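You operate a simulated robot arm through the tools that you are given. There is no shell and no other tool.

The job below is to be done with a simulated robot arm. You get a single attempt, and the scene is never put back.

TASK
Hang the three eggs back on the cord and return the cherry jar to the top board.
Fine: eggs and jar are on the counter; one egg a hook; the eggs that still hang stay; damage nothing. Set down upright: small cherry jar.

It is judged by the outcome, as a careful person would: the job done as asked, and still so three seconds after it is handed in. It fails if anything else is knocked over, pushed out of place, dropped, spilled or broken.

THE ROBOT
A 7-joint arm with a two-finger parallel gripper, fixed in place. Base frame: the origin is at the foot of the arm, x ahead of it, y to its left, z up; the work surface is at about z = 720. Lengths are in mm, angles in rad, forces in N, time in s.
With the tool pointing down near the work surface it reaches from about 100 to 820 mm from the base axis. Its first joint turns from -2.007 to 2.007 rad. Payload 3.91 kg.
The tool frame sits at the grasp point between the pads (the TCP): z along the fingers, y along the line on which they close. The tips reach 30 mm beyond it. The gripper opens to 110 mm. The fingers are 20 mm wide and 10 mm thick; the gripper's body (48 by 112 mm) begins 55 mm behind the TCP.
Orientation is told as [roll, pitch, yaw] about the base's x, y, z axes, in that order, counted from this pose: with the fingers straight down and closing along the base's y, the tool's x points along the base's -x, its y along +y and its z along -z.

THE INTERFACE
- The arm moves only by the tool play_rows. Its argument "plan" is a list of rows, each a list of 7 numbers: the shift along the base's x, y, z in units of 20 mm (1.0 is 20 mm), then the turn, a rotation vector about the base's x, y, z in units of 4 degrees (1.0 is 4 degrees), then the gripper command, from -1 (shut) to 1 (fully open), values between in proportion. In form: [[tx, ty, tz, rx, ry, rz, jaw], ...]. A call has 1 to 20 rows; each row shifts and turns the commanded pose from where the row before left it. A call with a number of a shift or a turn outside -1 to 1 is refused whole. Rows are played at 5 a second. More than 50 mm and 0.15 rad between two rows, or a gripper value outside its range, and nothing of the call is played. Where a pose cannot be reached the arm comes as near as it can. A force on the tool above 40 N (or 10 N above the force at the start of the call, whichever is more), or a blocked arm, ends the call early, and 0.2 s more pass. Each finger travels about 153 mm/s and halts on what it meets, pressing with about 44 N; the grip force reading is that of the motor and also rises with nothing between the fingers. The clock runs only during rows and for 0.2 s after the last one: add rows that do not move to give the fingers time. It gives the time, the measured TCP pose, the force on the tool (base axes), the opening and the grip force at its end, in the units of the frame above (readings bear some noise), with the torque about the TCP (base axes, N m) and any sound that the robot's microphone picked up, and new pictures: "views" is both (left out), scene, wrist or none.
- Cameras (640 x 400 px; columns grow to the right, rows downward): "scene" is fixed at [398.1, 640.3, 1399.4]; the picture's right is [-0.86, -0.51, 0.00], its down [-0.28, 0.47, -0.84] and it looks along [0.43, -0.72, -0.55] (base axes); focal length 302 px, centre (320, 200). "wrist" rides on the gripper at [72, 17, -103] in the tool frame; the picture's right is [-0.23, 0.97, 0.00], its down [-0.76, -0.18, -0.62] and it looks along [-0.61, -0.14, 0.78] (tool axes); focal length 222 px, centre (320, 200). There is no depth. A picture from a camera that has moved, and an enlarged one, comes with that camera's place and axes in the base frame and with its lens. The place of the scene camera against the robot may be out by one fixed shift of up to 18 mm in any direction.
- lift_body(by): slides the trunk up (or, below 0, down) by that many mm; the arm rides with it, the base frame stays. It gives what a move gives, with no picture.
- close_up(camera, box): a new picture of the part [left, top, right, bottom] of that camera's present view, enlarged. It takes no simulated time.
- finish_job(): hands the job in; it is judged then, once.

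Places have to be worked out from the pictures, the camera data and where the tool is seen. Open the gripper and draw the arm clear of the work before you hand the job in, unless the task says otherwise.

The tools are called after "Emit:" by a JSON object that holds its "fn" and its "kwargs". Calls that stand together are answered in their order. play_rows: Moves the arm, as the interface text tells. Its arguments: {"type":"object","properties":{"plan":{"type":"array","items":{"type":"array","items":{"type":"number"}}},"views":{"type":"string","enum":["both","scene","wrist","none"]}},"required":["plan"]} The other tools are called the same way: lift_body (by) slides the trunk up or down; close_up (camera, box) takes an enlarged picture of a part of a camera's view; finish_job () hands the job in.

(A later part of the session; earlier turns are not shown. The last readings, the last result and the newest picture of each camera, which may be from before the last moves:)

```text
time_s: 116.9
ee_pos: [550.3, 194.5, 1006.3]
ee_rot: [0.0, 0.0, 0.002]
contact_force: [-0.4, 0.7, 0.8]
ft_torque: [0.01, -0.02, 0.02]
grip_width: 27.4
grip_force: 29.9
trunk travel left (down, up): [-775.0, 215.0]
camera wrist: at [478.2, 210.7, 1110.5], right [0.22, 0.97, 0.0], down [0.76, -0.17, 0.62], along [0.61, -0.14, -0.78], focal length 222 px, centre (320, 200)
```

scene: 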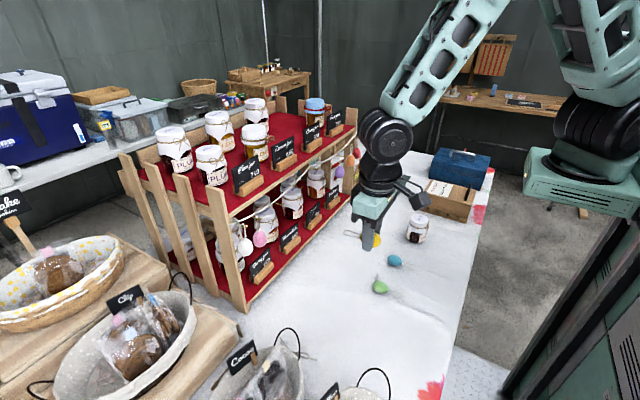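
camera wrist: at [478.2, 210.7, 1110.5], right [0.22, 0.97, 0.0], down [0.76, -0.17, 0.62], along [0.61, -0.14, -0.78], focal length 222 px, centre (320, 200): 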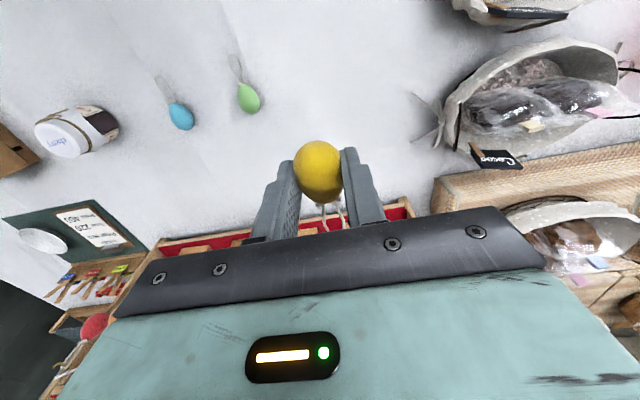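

Neutral yaw with the loop toward the shelf. Now I pitch forward 80° and move to a stand-off (TCP ≈ 690,180,951), well before the hooks.

Emit:
{"fn": "play_rows", "kwargs": {"plan": [[0.35, -0.036, -0.1375, 0, -1, 0, -0.55], [0.35, -0.036, -0.1375, 0, -1, 0, -0.55], [0.35, -0.036, -0.1375, 0, -1, 0, -0.55], [0.35, -0.036, -0.1375, 0, -1, 0, -0.55], [0.35, -0.036, -0.1375, 0, -1, 0, -0.55], [0.35, -0.036, -0.1375, 0, -1, 0, -0.55], [0.35, -0.036, -0.1375, 0, -1, 0, -0.55], [0.35, -0.036, -0.1375, 0, -1, 0, -0.55], [0.35, -0.036, -0.1375, 0, -1, 0, -0.55], [0.35, -0.036, -0.1375, 0, -1, 0, -0.55], [0.35, -0.036, -0.1375, 0, -1, 0, -0.55], [0.35, -0.036, -0.1375, 0, -1, 0, -0.55], [0.35, -0.036, -0.1375, 0, -1, 0, -0.55], [0.35, -0.036, -0.1375, 0, -1, 0, -0.55], [0.35, -0.036, -0.1375, 0, -1, 0, -0.55], [0.35, -0.036, -0.1375, 0, -1, 0, -0.55], [0.35, -0.036, -0.1375, 0, -1, 0, -0.55], [0.35, -0.036, -0.1375, 0, -1, 0, -0.55], [0.35, -0.036, -0.1375, 0, -1, 0, -0.55], [0.35, -0.036, -0.1375, 0, -1, 0, -0.55]], "views": "both"}}

Emit:
{"fn": "close_up", "kwargs": {"camera": "scene", "box": [225, 160, 325, 260]}}

Emit:
{"fn": "close_up", "kwargs": {"camera": "wrist", "box": [240, 120, 400, 280]}}

```text
time_s: 121.1
ee_pos: [690.8, 180.4, 950.5]
ee_rot: [-0.018, -1.399, 0.018]
contact_force: [0.4, -0.3, 0.0]
ft_torque: [-0.03, 0.02, -0.02]
grip_width: 28.1
grip_force: 15.5
trunk travel left (down, up): [-775.0, 215.0]
camera wrist: at [576.4, 196.0, 897.2], right [0.04, 0.97, 0.22], down [-0.48, -0.18, 0.86], along [0.87, -0.14, 0.46], focal length 222 px, centre (320, 200)
```

scene: 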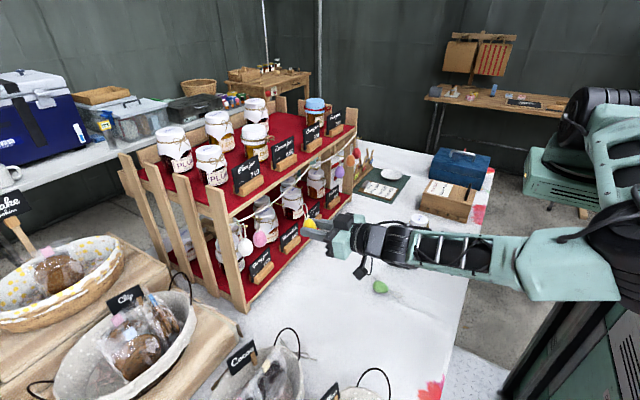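
wrist: 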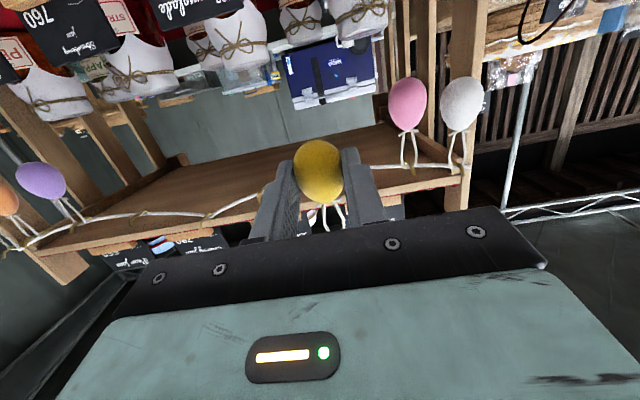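

```text
4.00 times, centred on (275, 210) of scene
camera zoom: at [398.1, 640.3, 1399.4], right [-0.86, -0.51, 0.0], down [-0.28, 0.47, -0.84], along [0.43, -0.72, -0.55], focal length 1208 px, centre (500, 160)
```

zoom: 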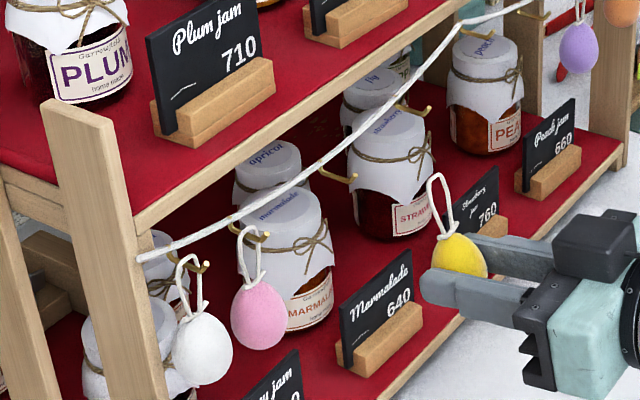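

```text
2.50 times, centred on (320, 200) of wrist
camera zoom: at [576.4, 196.0, 897.2], right [0.04, 0.97, 0.22], down [-0.48, -0.18, 0.86], along [0.87, -0.14, 0.46], focal length 555 px, centre (320, 200)
```

zoom: 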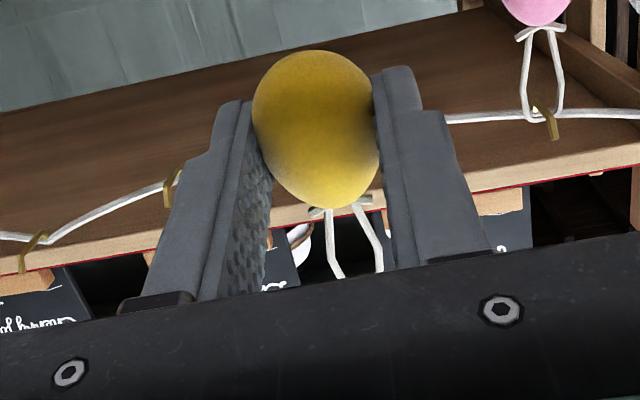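

The view is very clear: egg upright, loop on top, and H3 the next free hook to the right of pink. By both cameras, H3's rod is at about (778–800, 179, 980) with its tip at z≈987, and the loop centre is at y≈179.5. I drop 5 mm and advance 40 mm to just short of the tip to verify.

Emit:
{"fn": "play_rows", "kwargs": {"plan": [[0.4, -0.02, -0.1, 0, 0, 0, -0.55], [0.5, 0, -0.15, 0, 0, 0, -0.55], [0.5, 0, 0, 0, 0, 0, -0.55], [0.5, 0, 0, 0, 0, 0, -0.55], [0.1, 0, 0, 0, 0, 0, -0.55], [0, 0, 0, 0, 0, 0, -0.55]], "views": "both"}}

Emit:
{"fn": "close_up", "kwargs": {"camera": "scene", "box": [250, 180, 310, 240]}}

Emit:
{"fn": "close_up", "kwargs": {"camera": "wrist", "box": [240, 120, 400, 280]}}

```text
time_s: 122.5
ee_pos: [729.8, 181.2, 945.2]
ee_rot: [-0.017, -1.396, 0.016]
contact_force: [-0.9, -0.1, 0.6]
ft_torque: [0.03, 0.01, 0.02]
grip_width: 27.9
grip_force: 30.0
trunk travel left (down, up): [-775.0, 215.0]
camera wrist: at [615.5, 196.5, 892.2], right [0.04, 0.97, 0.22], down [-0.48, -0.18, 0.86], along [0.88, -0.14, 0.46], focal length 222 px, centre (320, 200)
```

scene: 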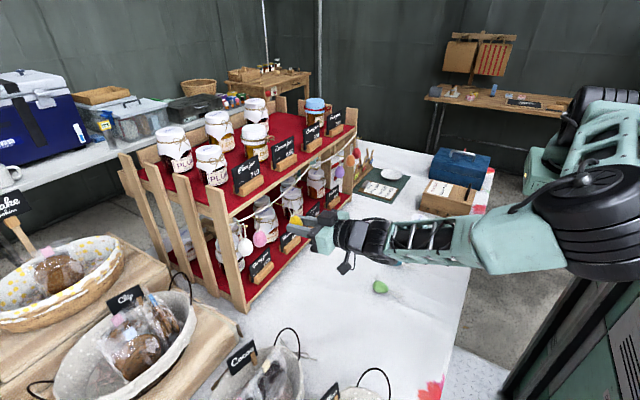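
wrist: 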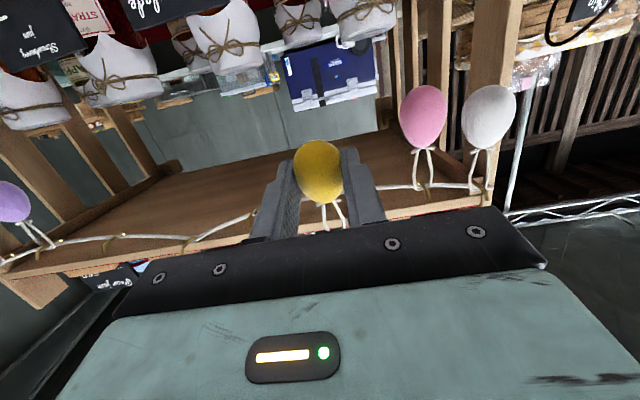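

```text
6.67 times, centred on (280, 210) of scene
camera zoom: at [398.1, 640.3, 1399.4], right [-0.86, -0.51, 0.0], down [-0.28, 0.47, -0.84], along [0.43, -0.72, -0.55], focal length 2013 px, centre (587, 133)
```

zoom: 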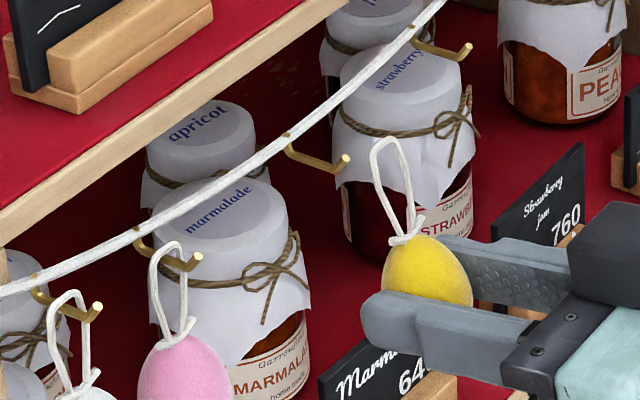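

```text
2.50 times, centred on (320, 200) of wrist
camera zoom: at [615.5, 196.5, 892.2], right [0.04, 0.97, 0.22], down [-0.48, -0.18, 0.86], along [0.88, -0.14, 0.46], focal length 555 px, centre (320, 200)
```

zoom: 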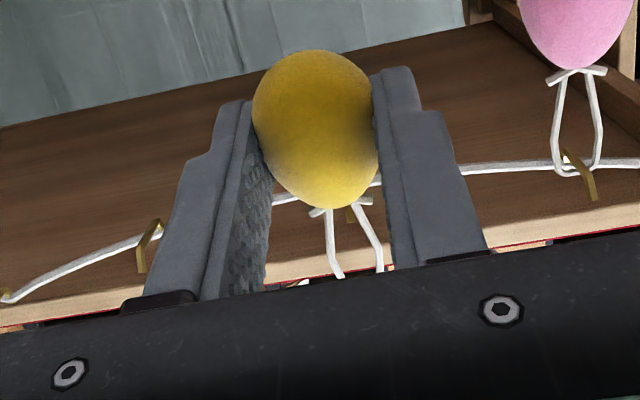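

Alignment looks right: the hook tip is seen between the two loop strands (hook y≈179, loop y≈180), and the opening spans z 968–998 around the tip at 978–987. I advance 25 mm so the tip enters the loop, then check.

Emit:
{"fn": "play_rows", "kwargs": {"plan": [[0.35, -0.05, 0, 0, 0, 0, -0.55], [0.35, 0, 0, 0, 0, 0, -0.55], [0.35, 0, 0, 0, 0, 0, -0.55], [0.25, 0, 0, 0, 0, 0, -0.55], [0, 0, 0, 0, 0, 0, -0.55]], "views": "wrist"}}

Emit:
{"fn": "close_up", "kwargs": {"camera": "scene", "box": [250, 180, 310, 240]}}

Emit:
{"fn": "close_up", "kwargs": {"camera": "wrist", "box": [240, 120, 400, 280]}}

```text
time_s: 123.7
ee_pos: [756.8, 178.6, 945.3]
ee_rot: [-0.017, -1.397, 0.017]
contact_force: [-0.5, -0.4, -0.1]
ft_torque: [-0.01, -0.05, 0.0]
grip_width: 25.8
grip_force: 42.7
trunk travel left (down, up): [-775.0, 215.0]
camera wrist: at [642.8, 195.3, 892.3], right [0.04, 0.97, 0.22], down [-0.48, -0.18, 0.86], along [0.88, -0.14, 0.46], focal length 222 px, centre (320, 200)
```

wrist: 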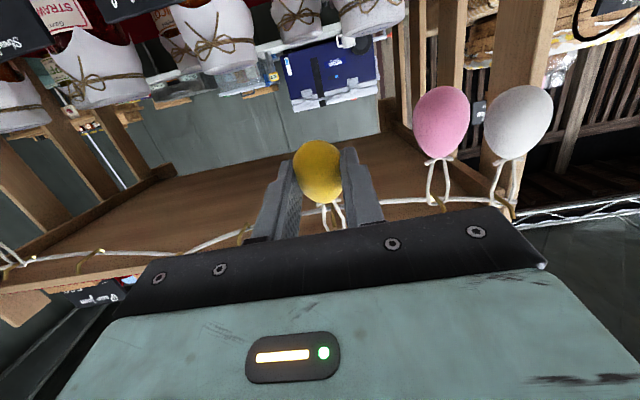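

```text
6.67 times, centred on (280, 210) of scene
camera zoom: at [398.1, 640.3, 1399.4], right [-0.86, -0.51, 0.0], down [-0.28, 0.47, -0.84], along [0.43, -0.72, -0.55], focal length 2013 px, centre (587, 133)
```

zoom: 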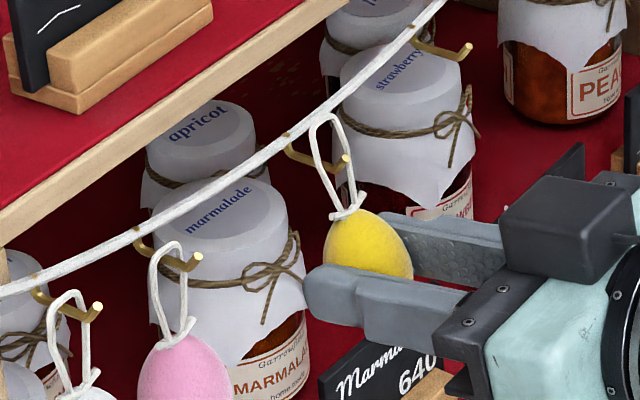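

```text
2.50 times, centred on (320, 200) of wrist
camera zoom: at [642.8, 195.3, 892.3], right [0.04, 0.97, 0.22], down [-0.48, -0.18, 0.86], along [0.88, -0.14, 0.46], focal length 555 px, centre (320, 200)
```

zoom: 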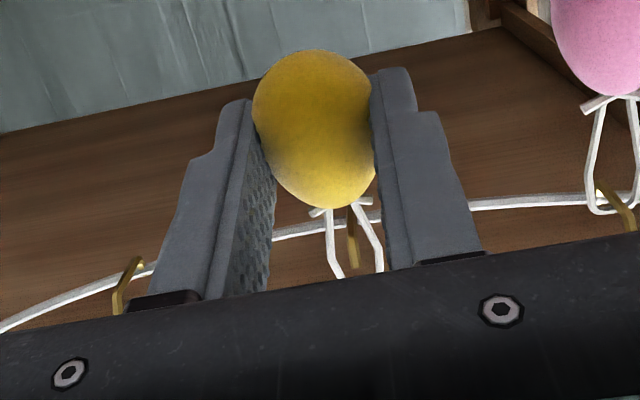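

The hook rod now passes between the strands (near strand in front of it, tip in front of the far strand). I advance 9 mm more so the tip is clearly through.

Emit:
{"fn": "play_rows", "kwargs": {"plan": [[0.25, 0, 0, 0, 0, 0, -0.55], [0.2, 0, 0, 0, 0, 0, -0.55], [0, 0, 0, 0, 0, 0, -0.55]], "views": "none"}}

Emit:
{"fn": "close_up", "kwargs": {"camera": "scene", "box": [260, 185, 300, 225]}}

Emit:
{"fn": "close_up", "kwargs": {"camera": "wrist", "box": [280, 170, 370, 250]}}

```text
time_s: 124.5
ee_pos: [766.1, 178.9, 945.0]
ee_rot: [-0.017, -1.398, 0.017]
contact_force: [0.3, 0.5, 0.2]
ft_torque: [0.01, 0.02, 0.02]
grip_width: 27.5
grip_force: 14.8
trunk travel left (down, up): [-775.0, 215.0]
```

```text
10.00 times, centred on (280, 205) of scene
camera zoom: at [398.1, 640.3, 1399.4], right [-0.86, -0.51, 0.0], down [-0.28, 0.47, -0.84], along [0.43, -0.72, -0.55], focal length 3020 px, centre (720, 150)
```

zoom: 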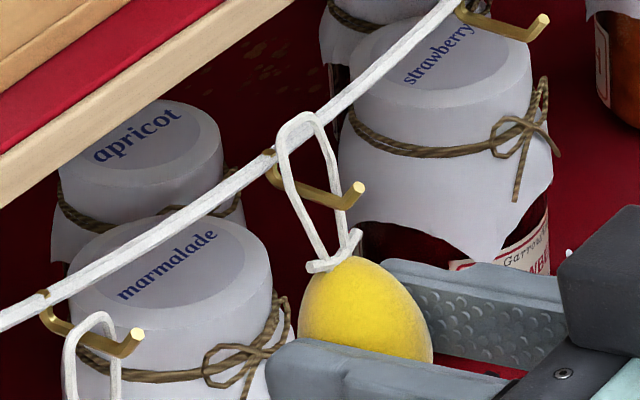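

```text
5.00 times, centred on (325, 210) of wrist
camera zoom: at [651.2, 195.2, 891.6], right [0.04, 0.97, 0.22], down [-0.48, -0.18, 0.86], along [0.88, -0.14, 0.46], focal length 1111 px, centre (295, 150)
```

zoom: 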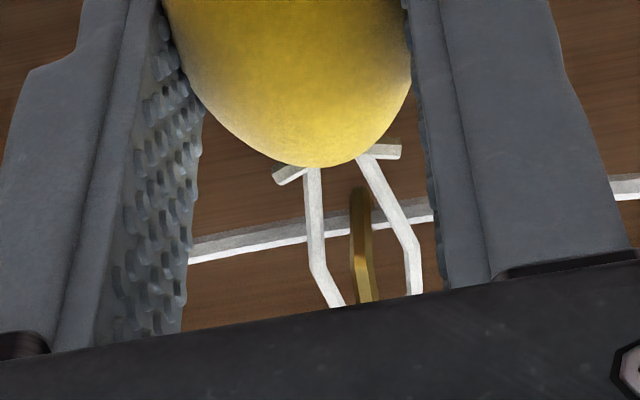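

The hook is cleanly inside the loop. The loop top is about 20 mm above the rod, so I lower 15 mm (and ease back 3 mm from the cord) and check.

Emit:
{"fn": "play_rows", "kwargs": {"plan": [[-0.05, 0, -0.25, 0, 0, 0, -0.55], [-0.05, 0, -0.25, 0, 0, 0, -0.55], [-0.05, 0, -0.25, 0, 0, 0, -0.55], [0, 0, 0, 0, 0, 0, -0.55]], "views": "none"}}

Emit:
{"fn": "close_up", "kwargs": {"camera": "scene", "box": [260, 185, 300, 225]}}

Emit:
{"fn": "close_up", "kwargs": {"camera": "wrist", "box": [280, 170, 370, 250]}}

```text
time_s: 125.5
ee_pos: [762.1, 178.8, 931.7]
ee_rot: [-0.018, -1.396, 0.016]
contact_force: [-0.2, -0.4, -0.2]
ft_torque: [-0.01, -0.01, 0.0]
grip_width: 26.1
grip_force: 43.3
trunk travel left (down, up): [-775.0, 215.0]
```

```text
10.00 times, centred on (280, 205) of scene
camera zoom: at [398.1, 640.3, 1399.4], right [-0.86, -0.51, 0.0], down [-0.28, 0.47, -0.84], along [0.43, -0.72, -0.55], focal length 3020 px, centre (720, 150)
```

zoom: 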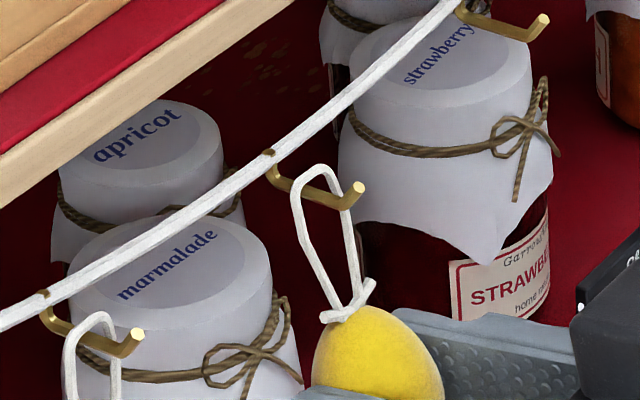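

```text
5.00 times, centred on (325, 210) of wrist
camera zoom: at [648.5, 194.9, 877.4], right [0.04, 0.97, 0.22], down [-0.48, -0.18, 0.86], along [0.88, -0.14, 0.46], focal length 1111 px, centre (295, 150)
```

zoom: 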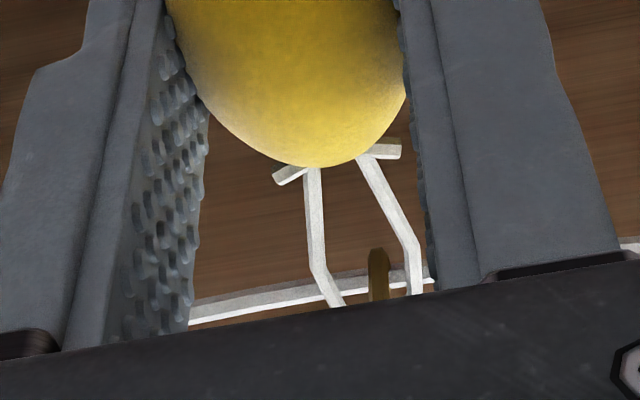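

About 4 mm left before the loop rests on the rod. I lower 3.5 mm, then open slowly to ~50 mm so the egg is handed over gently.

Emit:
{"fn": "play_rows", "kwargs": {"plan": [[0, 0, -0.1, 0, 0, 0, -0.55], [0, 0, -0.08, 0, 0, 0, -0.55], [0, 0, 0, 0, 0, 0, -0.52], [0, 0, 0, 0, 0, 0, -0.48], [0, 0, 0, 0, 0, 0, -0.44], [0, 0, 0, 0, 0, 0, -0.4], [0, 0, 0, 0, 0, 0, -0.36], [0, 0, 0, 0, 0, 0, -0.3], [0, 0, 0, 0, 0, 0, -0.2], [0, 0, 0, 0, 0, 0, -0.1], [0, 0, 0, 0, 0, 0, -0.1], [0, 0, 0, 0, 0, 0, -0.1]], "views": "wrist"}}

Emit:
{"fn": "close_up", "kwargs": {"camera": "scene", "box": [250, 180, 310, 240]}}

```text
time_s: 128.1
ee_pos: [763.7, 179.3, 927.3]
ee_rot: [-0.016, -1.396, 0.015]
contact_force: [-0.5, 0.5, -0.3]
ft_torque: [0.02, 0.0, 0.0]
grip_width: 49.6
grip_force: 0.0
trunk travel left (down, up): [-775.0, 215.0]
camera wrist: at [648.5, 195.0, 873.3], right [0.04, 0.97, 0.22], down [-0.48, -0.18, 0.86], along [0.88, -0.14, 0.46], focal length 222 px, centre (320, 200)
```

wrist: 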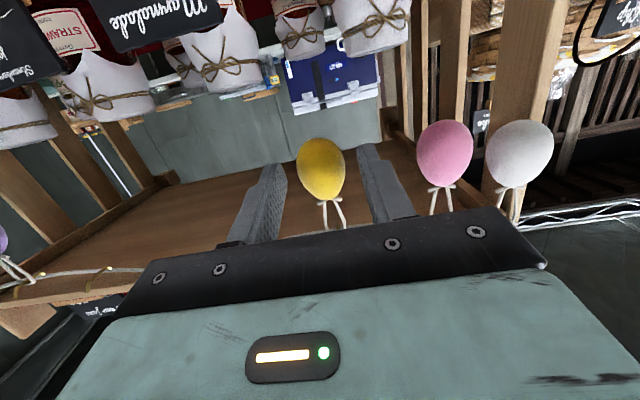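

```text
6.67 times, centred on (280, 210) of scene
camera zoom: at [398.1, 640.3, 1399.4], right [-0.86, -0.51, 0.0], down [-0.28, 0.47, -0.84], along [0.43, -0.72, -0.55], focal length 2013 px, centre (587, 133)
```

zoom: 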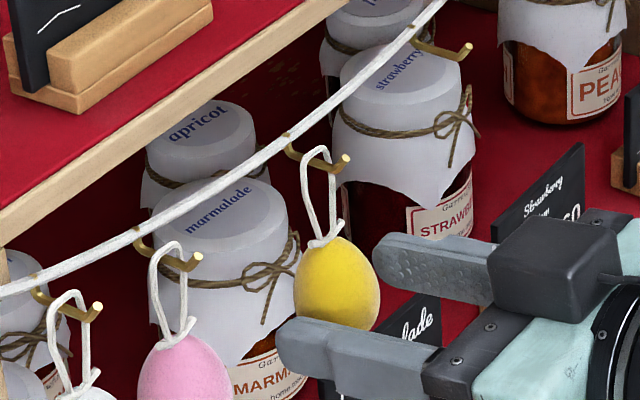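

The yellow egg hangs on H3 with the fingers clear on both sides. I back straight off along -x.

Emit:
{"fn": "play_rows", "kwargs": {"plan": [[-0.4, 0, 0, 0, 0, 0, -0.1], [-0.6, 0, 0, 0, 0, 0, -0.1], [-0.8, 0, 0, 0, 0, 0, -0.1], [-1, 0, 0, 0, 0, 0, -0.1], [-1, 0, 0, 0, 0, 0, -0.1], [-1, 0, 0, 0, 0, 0, 0], [0, 0, 0, 0, 0, 0, 0.2]], "views": "both"}}

Emit:
{"fn": "close_up", "kwargs": {"camera": "scene", "box": [225, 160, 325, 260]}}

```text
time_s: 129.7
ee_pos: [664.9, 180.7, 927.7]
ee_rot: [-0.019, -1.396, 0.018]
contact_force: [0.4, 0.1, 0.0]
ft_torque: [-0.01, 0.02, 0.05]
grip_width: 65.9
grip_force: 0.1
trunk travel left (down, up): [-775.0, 215.0]
camera wrist: at [550.9, 196.6, 874.4], right [0.04, 0.97, 0.22], down [-0.48, -0.18, 0.86], along [0.88, -0.14, 0.46], focal length 222 px, centre (320, 200)
```

scene: 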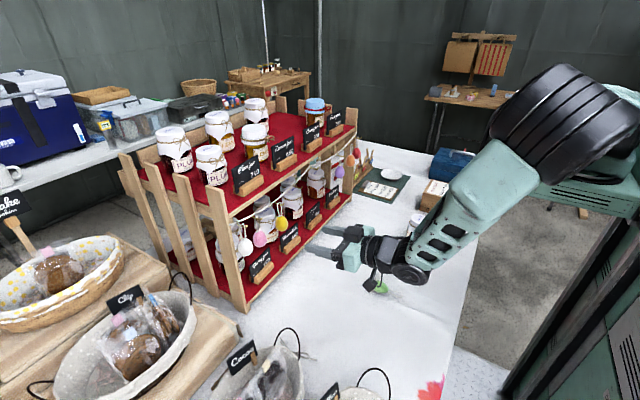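
wrist: 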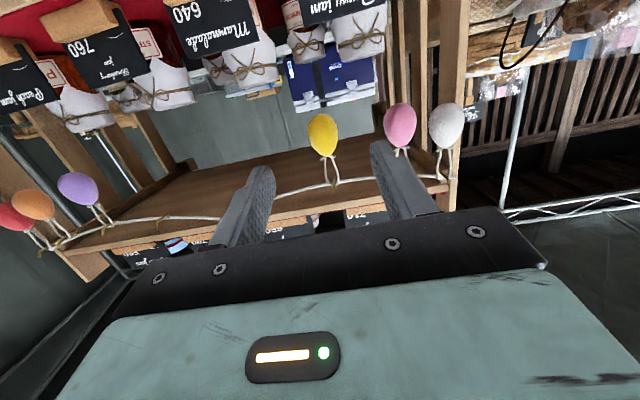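

```text
4.00 times, centred on (275, 210) of scene
camera zoom: at [398.1, 640.3, 1399.4], right [-0.86, -0.51, 0.0], down [-0.28, 0.47, -0.84], along [0.43, -0.72, -0.55], focal length 1208 px, centre (500, 160)
```

zoom: 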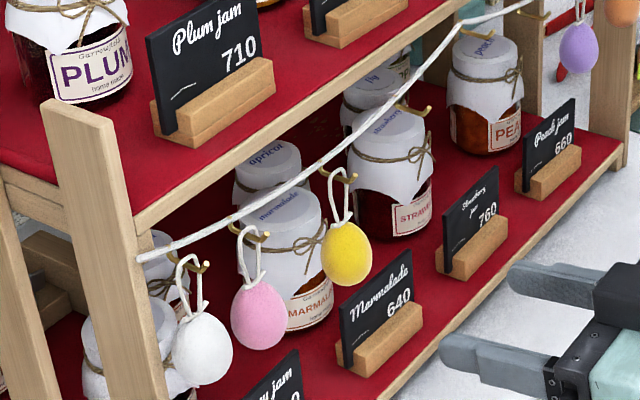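

Yellow is hung like its neighbours. Next is the green egg at about (546,79), its loop also toward -x. I pitch back to tool-down while moving above it.

Emit:
{"fn": "play_rows", "kwargs": {"plan": [[-0.3, -0.255, 0, 0, 1, 0, 0.2], [-0.3, -0.255, 0, 0, 1, 0, 0.2], [-0.3, -0.255, 0, 0, 1, 0, 0.2], [-0.3, -0.255, 0, 0, 1, 0, 0.2], [-0.3, -0.255, 0, 0, 1, 0, 0.2], [-0.3, -0.255, 0, 0, 1, 0, 0.2], [-0.3, -0.255, 0, 0, 1, 0, 0.2], [-0.3, -0.255, 0, 0, 1, 0, 0.2], [-0.3, -0.255, 0, 0, 1, 0, 0.2], [-0.3, -0.255, 0, 0, 1, 0, 0.2], [-0.3, -0.255, 0, 0, 1, 0, 0.2], [-0.3, -0.255, 0, 0, 1, 0, 0.2], [-0.3, -0.255, 0, 0, 1, 0, 0.2], [-0.3, -0.255, 0, 0, 1, 0, 0.2], [-0.3, -0.255, 0, 0, 1, 0, 0.2], [-0.3, -0.255, -0.5, 0, 1, 0, 0.2], [-0.3, -0.255, -0.5, 0, 1, 0, 0.2], [-0.3, -0.255, -0.5, 0, 1, 0, 0.2], [-0.3, -0.255, -0.5, 0, 1, 0, 0.2], [-0.2, -0.255, -0.5, 0, 1, 0, 0.2]], "views": "wrist"}}

Emit:
{"fn": "close_up", "kwargs": {"camera": "wrist", "box": [250, 30, 390, 170]}}

```text
time_s: 133.9
ee_pos: [547.6, 76.6, 874.7]
ee_rot: [0.0, -0.001, 0.003]
contact_force: [-0.2, 0.5, -0.5]
ft_torque: [-0.04, -0.03, 0.0]
grip_width: 66.2
grip_force: 0.1
trunk travel left (down, up): [-775.0, 215.0]
camera wrist: at [475.8, 93.2, 978.8], right [0.22, 0.97, 0.0], down [0.76, -0.18, 0.62], along [0.61, -0.14, -0.78], focal length 222 px, centre (320, 200)
```

wrist: 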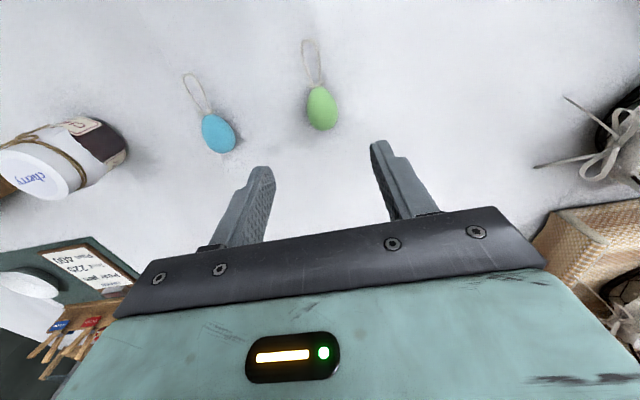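

```text
2.86 times, centred on (320, 100) of wrist
camera zoom: at [475.8, 93.2, 978.8], right [0.22, 0.97, 0.0], down [0.76, -0.18, 0.62], along [0.61, -0.14, -0.78], focal length 635 px, centre (320, 486)
```

zoom: 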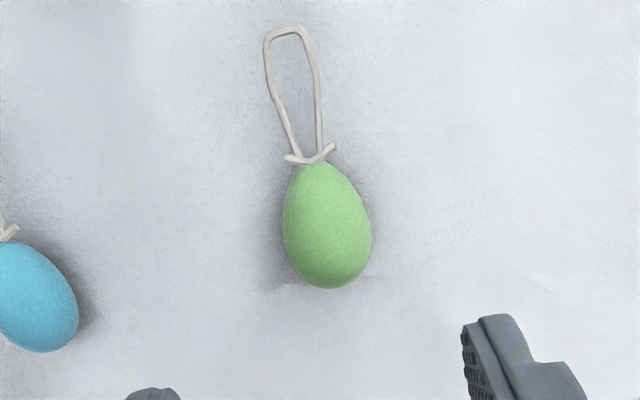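

Green egg centre is (547.4,79.5), loop along -x. I centre (+3 mm in y), descend and grasp.

Emit:
{"fn": "play_rows", "kwargs": {"plan": [[0, 0.16, -1, 0, 0, 0, 0.2], [0, 0, -1, 0, 0, 0, 0.2], [0, 0, -1, 0, 0, 0, 0.2], [0, 0, -1, 0, 0, 0, 0.2], [0, 0, -1, 0, 0, 0, 0.2], [0, 0, -0.6, 0, 0, 0, 0.2], [0, 0, -0.35, 0, 0, 0, 0.2], [0, 0, 0, 0, 0, 0, 0.2]], "views": "wrist"}}

```text
time_s: 135.7
ee_pos: [548.4, 80.0, 757.6]
ee_rot: [0.0, 0.0, 0.001]
contact_force: [-0.4, 0.3, 0.0]
ft_torque: [0.01, 0.0, 0.02]
grip_width: 66.0
grip_force: 0.0
trunk travel left (down, up): [-775.0, 215.0]
camera wrist: at [475.8, 96.3, 862.1], right [0.22, 0.97, 0.0], down [0.76, -0.18, 0.62], along [0.61, -0.14, -0.78], focal length 222 px, centre (320, 200)
```

wrist: 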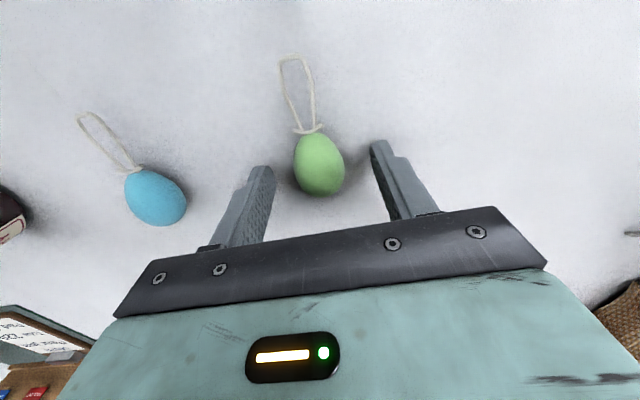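

Centred; about 4 mm lower, then close in steps.

Emit:
{"fn": "play_rows", "kwargs": {"plan": [[0, 0, -0.2, 0, 0, 0, 0.1], [0, 0, 0, 0, 0, 0, -0.2], [0, 0, 0, 0, 0, 0, -0.35], [0, 0, 0, 0, 0, 0, -0.42], [0, 0, 0, 0, 0, 0, -0.46], [0, 0, 0, 0, 0, 0, -0.5], [0, 0, 0, 0, 0, 0, -0.53], [0, 0, 0, 0, 0, 0, -0.55], [0, 0, 0, 0, 0, 0, -0.55]], "views": "none"}}

```text
time_s: 137.7
ee_pos: [547.5, 79.7, 754.0]
ee_rot: [-0.001, 0.001, 0.004]
contact_force: [-0.6, 0.2, 0.1]
ft_torque: [0.0, -0.02, -0.02]
grip_width: 26.2
grip_force: 43.5
trunk travel left (down, up): [-775.0, 215.0]
```

Gripped. Lift 60 mm, yaw +57.5°, and lower back.

Emit:
{"fn": "play_rows", "kwargs": {"plan": [[0, 0, 1, 0, 0, 0, -0.55], [0, 0, 1, 0, 0, 1, -0.55], [0, 0, 1, 0, 0, 1, -0.55], [0, 0, 0, 0, 0, 1, -0.55], [0, 0, 0, 0, 0, 1, -0.55], [0, 0, 0, 0, 0, 1, -0.55], [0, 0, 0, 0, 0, 1, -0.55], [0, 0, 0, 0, 0, 1, -0.55], [0, 0, 0, 0, 0, 1, -0.55], [0, 0, 0, 0, 0, 1, -0.55], [0, 0, 0, 0, 0, 1, -0.55], [0, 0, 0, 0, 0, 1, -0.55], [0, 0, 0, 0, 0, 1, -0.55], [0, 0, 0, 0, 0, 1, -0.55], [0, 0, 0, 0, 0, 1, -0.55], [0, 0, -1, 0, 0, 0.4, -0.55], [0, 0, -1, 0, 0, 0, -0.55], [0, 0, -0.8, 0, 0, 0, -0.55], [0, 0, 0, 0, 0, 0, -0.55]], "views": "wrist"}}

```text
time_s: 141.7
ee_pos: [547.9, 79.7, 756.2]
ee_rot: [0.0, 0.0, 1.01]
contact_force: [-0.3, 0.1, -0.1]
ft_torque: [0.0, -0.01, 0.0]
grip_width: 27.7
grip_force: 30.3
trunk travel left (down, up): [-775.0, 215.0]
camera wrist: at [495.0, 26.7, 860.0], right [-0.7, 0.71, 0.0], down [0.56, 0.55, 0.62], along [0.44, 0.44, -0.78], focal length 222 px, centre (320, 200)
```

wrist: 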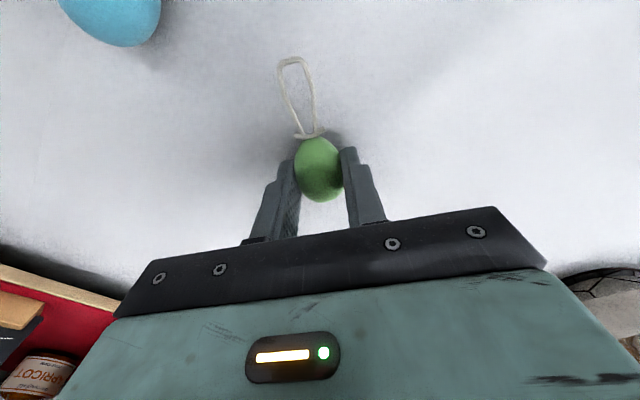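

About 2–3 mm above the cloth; I lower that and open slowly.

Emit:
{"fn": "play_rows", "kwargs": {"plan": [[0, 0, -0.07, 0, 0, 0, -0.55], [0, 0, -0.05, 0, 0, 0, -0.55], [0, 0, 0, 0, 0, 0, -0.52], [0, 0, 0, 0, 0, 0, -0.48], [0, 0, 0, 0, 0, 0, -0.42], [0, 0, 0, 0, 0, 0, -0.36], [0, 0, 0, 0, 0, 0, -0.3], [0, 0, 0, 0, 0, 0, -0.2], [0, 0, 0, 0, 0, 0, 0], [0, 0, 0, 0, 0, 0, 0.2], [0, 0, 0, 0, 0, 0, 0.2]], "views": "wrist"}}

```text
time_s: 144.1
ee_pos: [548.4, 80.5, 755.7]
ee_rot: [0.001, -0.001, 1.007]
contact_force: [0.1, 0.6, 0.8]
ft_torque: [-0.01, 0.03, 0.04]
grip_width: 65.9
grip_force: 0.0
trunk travel left (down, up): [-775.0, 215.0]
camera wrist: at [495.1, 27.5, 858.7], right [-0.7, 0.71, 0.0], down [0.56, 0.55, 0.62], along [0.44, 0.44, -0.78], focal length 222 px, centre (320, 200)
```

wrist: 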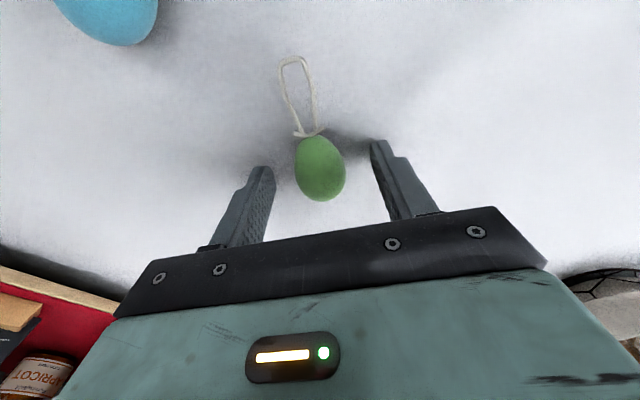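

Egg rests still. Rise 80 mm, then yaw -180° for the regrasp.

Emit:
{"fn": "play_rows", "kwargs": {"plan": [[0, 0, 1, 0, 0, 0, 0.2], [0, 0, 1, 0, 0, 0, 0.2], [0, 0, 1, 0, 0, 0, 0.2], [0, 0, 1, 0, 0, -1, 0.2], [0, 0, 1, 0, 0, -1, 0.2], [0, 0, 1, 0, 0, -1, 0.2], [0, 0, 0, 0, 0, -1, 0.2], [0, 0, 0, 0, 0, -1, 0.2], [0, 0, 0, 0, 0, -1, 0.2], [0, 0, 0, 0, 0, -1, 0.2], [0, 0, 0, 0, 0, -1, 0.2], [0, 0, 0, 0, 0, -1, 0.2], [0, 0, 0, 0, 0, -1, 0.2], [0, 0, 0, 0, 0, -1, 0.2], [0, 0, 0, 0, 0, -1, 0.2], [0, 0, 0, 0, 0, -1, 0.2], [0, 0, 0, 0, 0, -1, 0.2], [0, 0, 0, 0, 0, -1, 0.2], [0, 0, 0, 0, 0, -1, 0.2], [0, 0, 0, 0, 0, -1, 0.2]], "views": "none"}}

Emit:
{"fn": "play_rows", "kwargs": {"plan": [[0, 0, 0, 0, 0, -1, 0.2], [0, 0, 0, 0, 0, -1, 0.2], [0, 0, 0, 0, 0, -1, 0.2], [0, 0, 0, 0, 0, -1, 0.2], [0, 0, 0, 0, 0, -1, 0.2], [0, 0, 0, 0, 0, -1, 0.2], [0, 0, 0, 0, 0, -1, 0.2], [0, 0, 0, 0, 0, -1, 0.2], [0, 0, 0, 0, 0, -1, 0.2], [0, 0, 0, 0, 0, -1, 0.2], [0, 0, 0, 0, 0, -1, 0.2], [0, 0, 0, 0, 0, -1, 0.2], [0, 0, 0, 0, 0, -1, 0.2], [0, 0, 0, 0, 0, -1, 0.2], [0, 0, 0, 0, 0, -1, 0.2], [0, 0, 0, 0, 0, -1, 0.2], [0, 0, 0, 0, 0, -1, 0.2], [0, 0, 0, 0, 0, -1, 0.2], [0, 0, 0, 0, 0, -1, 0.2], [0, 0, 0, 0, 0, -1, 0.2]], "views": "none"}}

Emit:
{"fn": "play_rows", "kwargs": {"plan": [[0, 0, 0, 0, 0, -1, 0.2], [0, 0, 0, 0, 0, -1, 0.2], [0, 0, 0, 0, 0, -1, 0.2], [0, 0, 0, 0, 0, -1, 0.2], [0, 0, 0, 0, 0, -1, 0.2], [0, 0, 0, 0, 0, -1, 0.2], [0, 0, 0, 0, 0, -1, 0.2], [0, 0, 0, 0, 0, -1, 0.2], [0, 0, 0, 0, 0, 0, 0.2]], "views": "wrist"}}

Emit:
{"fn": "close_up", "kwargs": {"camera": "wrist", "box": [270, 70, 390, 190]}}

```text
time_s: 148.3
ee_pos: [549.1, 79.8, 875.2]
ee_rot: [0.001, 0.0, -0.181]
contact_force: [-0.5, -0.2, -0.6]
ft_torque: [0.0, -0.02, 0.01]
grip_width: 66.2
grip_force: 0.1
trunk travel left (down, up): [-775.0, 215.0]
```

```text
time_s: 152.5
ee_pos: [547.4, 80.5, 875.3]
ee_rot: [0.0, 0.0, -1.576]
contact_force: [0.3, 0.4, 0.0]
ft_torque: [0.04, 0.02, 0.01]
grip_width: 66.0
grip_force: 0.1
trunk travel left (down, up): [-775.0, 215.0]
```

```text
time_s: 154.5
ee_pos: [548.9, 79.4, 875.6]
ee_rot: [0.0, -0.001, -2.134]
contact_force: [0.4, -0.1, -0.2]
ft_torque: [0.04, -0.05, 0.0]
grip_width: 65.7
grip_force: 0.1
trunk travel left (down, up): [-775.0, 215.0]
camera wrist: at [601.8, 131.2, 978.8], right [0.7, -0.71, 0.0], down [-0.56, -0.55, 0.62], along [-0.44, -0.44, -0.78], focal length 222 px, centre (320, 200)
```

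wrist: 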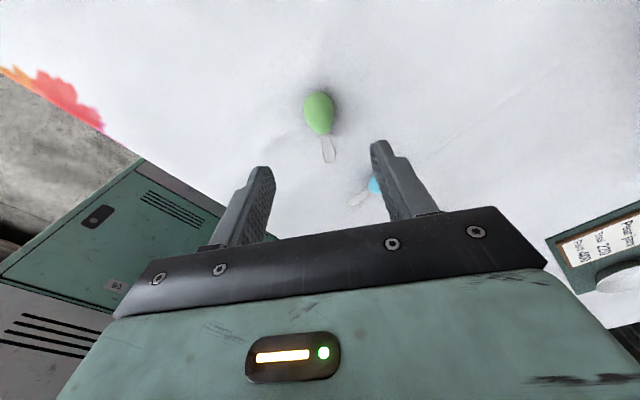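

```text
3.33 times, centred on (330, 130) of wrist
camera zoom: at [601.8, 131.2, 978.8], right [0.7, -0.71, 0.0], down [-0.56, -0.55, 0.62], along [-0.44, -0.44, -0.78], focal length 740 px, centre (287, 433)
```

zoom: 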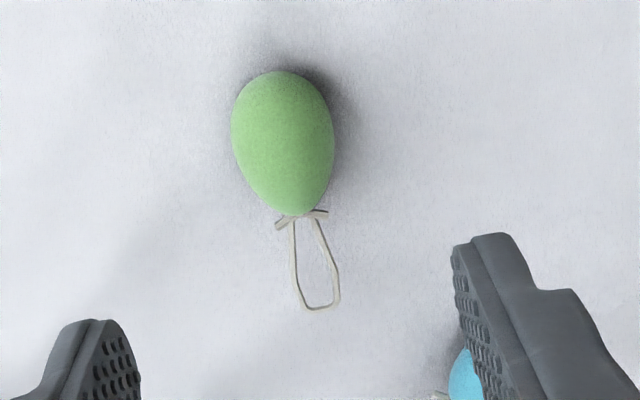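

Egg centre (547.2,79.2), loop azimuth 237.4°. I centre by 1.7 mm, descend and regrasp.

Emit:
{"fn": "play_rows", "kwargs": {"plan": [[-0.085, -0.01, -1, 0, 0, 0, 0.2], [0, 0, -1, 0, 0, 0, 0.2], [0, 0, -1, 0, 0, 0, 0.2], [0, 0, -1, 0, 0, 0, 0.2], [0, 0, -1, 0, 0, 0, 0.2], [0, 0, -0.7, 0, 0, 0, 0.2], [0, 0, -0.35, 0, 0, 0, 0.2], [0, 0, 0, 0, 0, 0, 0.2]], "views": "wrist"}}

```text
time_s: 156.3
ee_pos: [546.3, 81.3, 755.0]
ee_rot: [-0.001, 0.001, -2.133]
contact_force: [-0.5, 0.1, 0.4]
ft_torque: [-0.03, 0.01, 0.02]
grip_width: 65.8
grip_force: 0.0
trunk travel left (down, up): [-775.0, 215.0]
camera wrist: at [599.5, 133.2, 858.2], right [0.7, -0.71, 0.0], down [-0.56, -0.55, 0.62], along [-0.44, -0.44, -0.78], focal length 222 px, centre (320, 200)
```

wrist: 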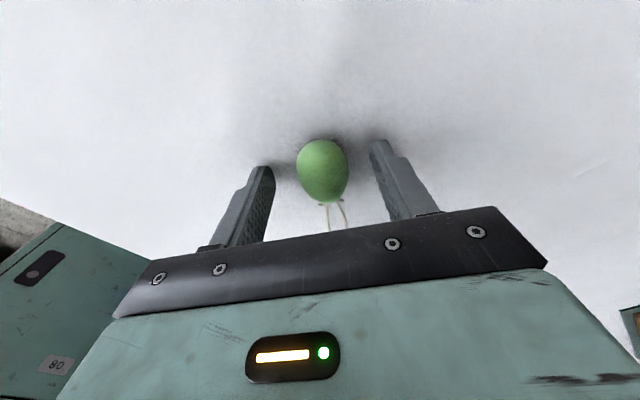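

Close, with a small centring shift.

Emit:
{"fn": "play_rows", "kwargs": {"plan": [[0.02, -0.1, -0.02, 0, 0, 0, 0.1], [0, 0, 0, 0, 0, 0, -0.2], [0, 0, 0, 0, 0, 0, -0.35], [0, 0, 0, 0, 0, 0, -0.42], [0, 0, 0, 0, 0, 0, -0.46], [0, 0, 0, 0, 0, 0, -0.5], [0, 0, 0, 0, 0, 0, -0.53], [0, 0, 0, 0, 0, 0, -0.55], [0, 0, 0, 0, 0, 0, -0.55]], "views": "none"}}

```text
time_s: 158.3
ee_pos: [546.4, 79.0, 755.3]
ee_rot: [0.0, 0.001, -2.134]
contact_force: [0.3, -0.3, 0.7]
ft_torque: [0.01, -0.01, 0.03]
grip_width: 26.3
grip_force: 43.3
trunk travel left (down, up): [-775.0, 215.0]
```

Gripped. Lift and yaw back to 0 while rising.

Emit:
{"fn": "play_rows", "kwargs": {"plan": [[0, 0, 0.6, 0, 0, 0, -0.55], [0, 0, 1, 0, 0, 0, -0.55], [0, 0, 1, 0, 0, 0, -0.55], [0, 0, 1, 0, 0, 1, -0.55], [0, 0, 1, 0, 0, 1, -0.55], [0, 0, 1, 0, 0, 1, -0.55], [0, 0, 1, 0, 0, 1, -0.55], [0, 0, 1, 0, 0, 1, -0.55], [0, 0, 1, 0, 0, 1, -0.55], [0, 0, 1, 0, 0, 1, -0.55], [0, 0, 1, 0, 0, 1, -0.55], [0, 0, 1, 0, 0, 1, -0.55], [0, 0, 1, 0, 0, 1, -0.55], [0, 0, 0, 0, 0, 1, -0.55], [0, 0, 0, 0, 0, 1, -0.55], [0, 0, 0, 0, 0, 1, -0.55], [0, 0, 0, 0, 0, 1, -0.55], [0, 0, 0, 0, 0, 1, -0.55], [0, 0, 0, 0, 0, 1, -0.55], [0, 0, 0, 0, 0, 1, -0.55]], "views": "none"}}

Emit:
{"fn": "play_rows", "kwargs": {"plan": [[0, 0, 0, 0, 0, 1, -0.55], [0, 0, 0, 0, 0, 1, -0.55], [0, 0, 0, 0, 0, 1, -0.55], [0, 0, 0, 0, 0, 1, -0.55], [0, 0, 0, 0, 0, 1, -0.55], [0, 0, 0, 0, 0, 1, -0.55], [0, 0, 0, 0, 0, 1, -0.55], [0, 0, 0, 0, 0, 1, -0.55], [0, 0, 0, 0, 0, 1, -0.55], [0, 0, 0, 0, 0, 1, -0.55], [0, 0, 0, 0, 0, 1, -0.55], [0, 0, 0, 0, 0, 1, -0.55], [0, 0, 0, 0, 0, 1, -0.55], [0, 0, 0, 0, 0, 0.57, -0.55], [0, 0, 0, 0, 0, 0, -0.55]], "views": "wrist"}}

```text
time_s: 162.5
ee_pos: [547.6, 79.2, 1005.5]
ee_rot: [0.001, -0.001, -0.946]
contact_force: [0.2, -0.7, -0.7]
ft_torque: [0.01, 0.0, 0.01]
grip_width: 27.5
grip_force: 15.4
trunk travel left (down, up): [-775.0, 215.0]
```

```text
time_s: 165.7
ee_pos: [547.3, 78.8, 1006.3]
ee_rot: [0.001, -0.001, 0.001]
contact_force: [0.5, -0.2, -0.4]
ft_torque: [0.0, 0.03, 0.04]
grip_width: 27.2
grip_force: 29.3
trunk travel left (down, up): [-775.0, 215.0]
camera wrist: at [474.6, 94.2, 1109.6], right [0.23, 0.97, 0.0], down [0.76, -0.18, 0.62], along [0.61, -0.14, -0.78], focal length 222 px, centre (320, 200)
```

wrist: 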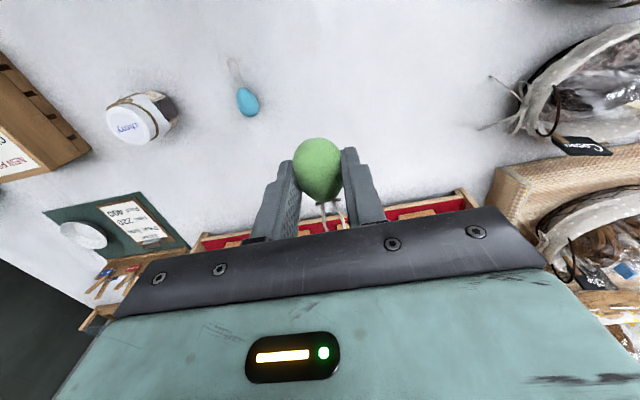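

Now pitch forward 80° and move to the stand-off before H4 (TCP ≈ 690,100,953).

Emit:
{"fn": "play_rows", "kwargs": {"plan": [[0.357, 0.053, -0.133, 0, -1, 0, -0.55], [0.357, 0.053, -0.133, 0, -1, 0, -0.55], [0.357, 0.053, -0.133, 0, -1, 0, -0.55], [0.357, 0.053, -0.133, 0, -1, 0, -0.55], [0.357, 0.053, -0.133, 0, -1, 0, -0.55], [0.357, 0.053, -0.133, 0, -1, 0, -0.55], [0.357, 0.053, -0.133, 0, -1, 0, -0.55], [0.357, 0.053, -0.133, 0, -1, 0, -0.55], [0.357, 0.053, -0.133, 0, -1, 0, -0.55], [0.357, 0.053, -0.133, 0, -1, 0, -0.55], [0.357, 0.053, -0.133, 0, -1, 0, -0.55], [0.357, 0.053, -0.133, 0, -1, 0, -0.55], [0.357, 0.053, -0.133, 0, -1, 0, -0.55], [0.357, 0.053, -0.133, 0, -1, 0, -0.55], [0.357, 0.053, -0.133, 0, -1, 0, -0.55], [0.357, 0.053, -0.133, 0, -1, 0, -0.55], [0.357, 0.053, -0.133, 0, -1, 0, -0.55], [0.357, 0.053, -0.133, 0, -1, 0, -0.55], [0.357, 0.053, -0.133, 0, -1, 0, -0.55], [0.357, 0.053, -0.133, 0, -1, 0, -0.55]], "views": "both"}}

Emit:
{"fn": "close_up", "kwargs": {"camera": "scene", "box": [270, 160, 330, 220]}}

Emit:
{"fn": "close_up", "kwargs": {"camera": "wrist", "box": [240, 120, 400, 280]}}

```text
time_s: 169.9
ee_pos: [689.2, 101.3, 952.9]
ee_rot: [-0.005, -1.398, 0.006]
contact_force: [0.4, -0.5, -0.3]
ft_torque: [-0.03, 0.03, -0.03]
grip_width: 27.8
grip_force: 15.5
trunk travel left (down, up): [-775.0, 215.0]
camera wrist: at [574.7, 117.4, 898.1], right [0.04, 0.97, 0.22], down [-0.48, -0.18, 0.86], along [0.87, -0.14, 0.46], focal length 222 px, centre (320, 200)
```

scene: 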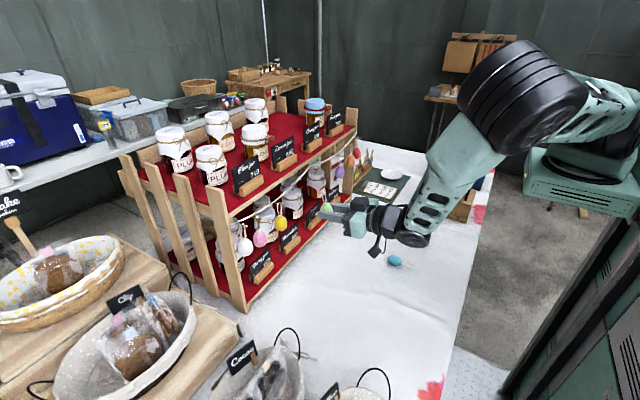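
wrist: 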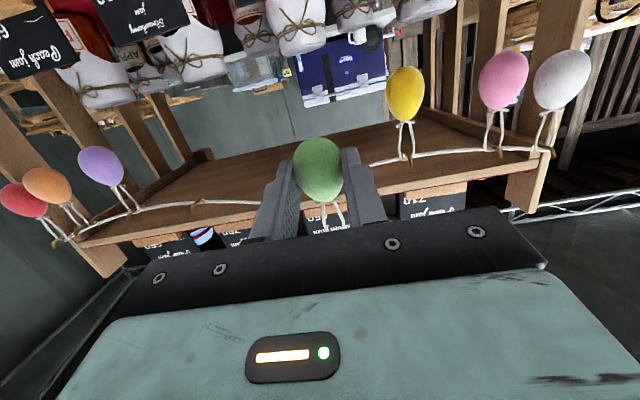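

```text
6.67 times, centred on (300, 190) of scene
camera zoom: at [398.1, 640.3, 1399.4], right [-0.86, -0.51, 0.0], down [-0.28, 0.47, -0.84], along [0.43, -0.72, -0.55], focal length 2013 px, centre (453, 267)
```

zoom: 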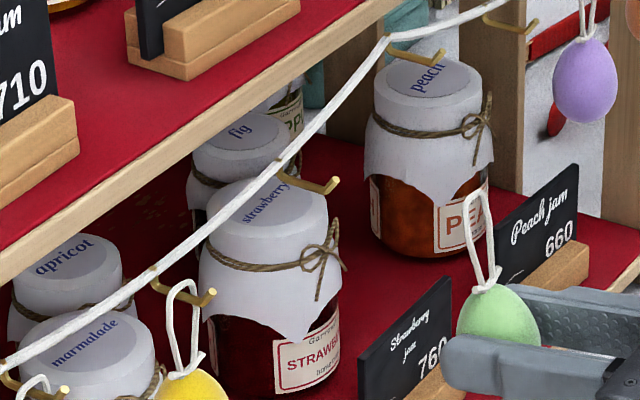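

```text
2.50 times, centred on (320, 200) of wrist
camera zoom: at [574.7, 117.4, 898.1], right [0.04, 0.97, 0.22], down [-0.48, -0.18, 0.86], along [0.87, -0.14, 0.46], focal length 555 px, centre (320, 200)
```

zoom: 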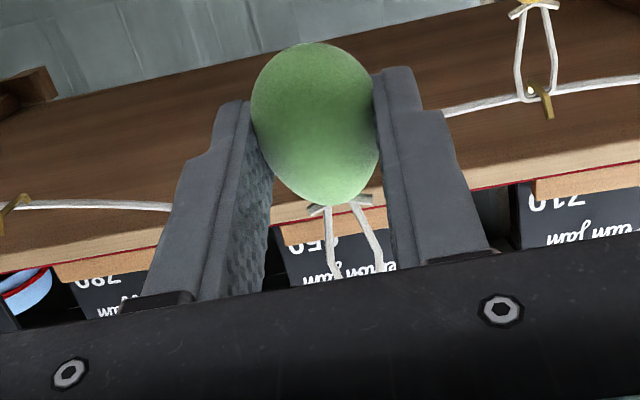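

Everything mirrors the first hang. H4 is at y≈99.4, rod z≈988. I advance 40 mm with a 1 mm shift to -y, then verify.

Emit:
{"fn": "play_rows", "kwargs": {"plan": [[0.5, -0.05, 0, 0, 0, 0, -0.55], [0.5, 0, 0, 0, 0, 0, -0.55], [0.5, 0, 0, 0, 0, 0, -0.55], [0.5, 0, 0, 0, 0, 0, -0.55], [0.1, 0, 0, 0, 0, 0, -0.55], [0, 0, 0, 0, 0, 0, -0.55]], "views": "none"}}

Emit:
{"fn": "close_up", "kwargs": {"camera": "scene", "box": [270, 160, 330, 220]}}

Emit:
{"fn": "close_up", "kwargs": {"camera": "wrist", "box": [240, 120, 400, 280]}}

```text
time_s: 171.3
ee_pos: [730.5, 99.5, 951.9]
ee_rot: [-0.003, -1.396, 0.003]
contact_force: [0.2, -0.5, -0.7]
ft_torque: [-0.02, 0.0, 0.02]
grip_width: 27.6
grip_force: 30.2
trunk travel left (down, up): [-775.0, 215.0]
```

```text
6.67 times, centred on (300, 190) of scene
camera zoom: at [398.1, 640.3, 1399.4], right [-0.86, -0.51, 0.0], down [-0.28, 0.47, -0.84], along [0.43, -0.72, -0.55], focal length 2013 px, centre (453, 267)
```

zoom: 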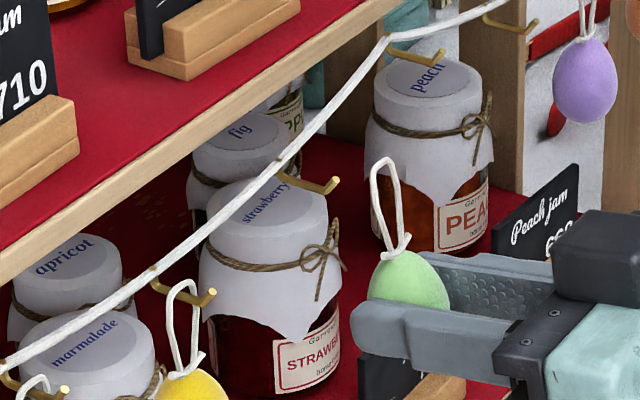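

```text
2.50 times, centred on (320, 200) of wrist
camera zoom: at [616.0, 115.8, 898.8], right [0.04, 0.97, 0.22], down [-0.48, -0.18, 0.86], along [0.88, -0.14, 0.46], focal length 555 px, centre (320, 200)
```

zoom: 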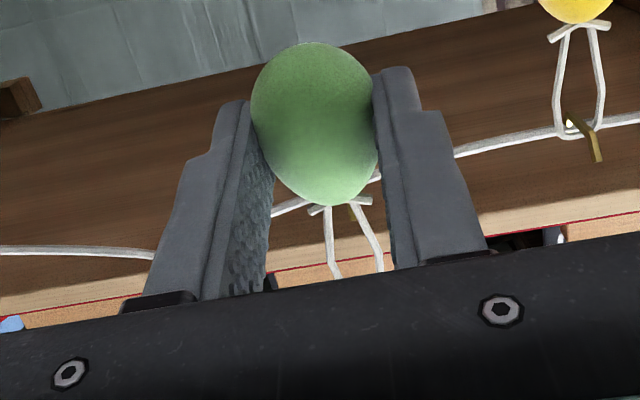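

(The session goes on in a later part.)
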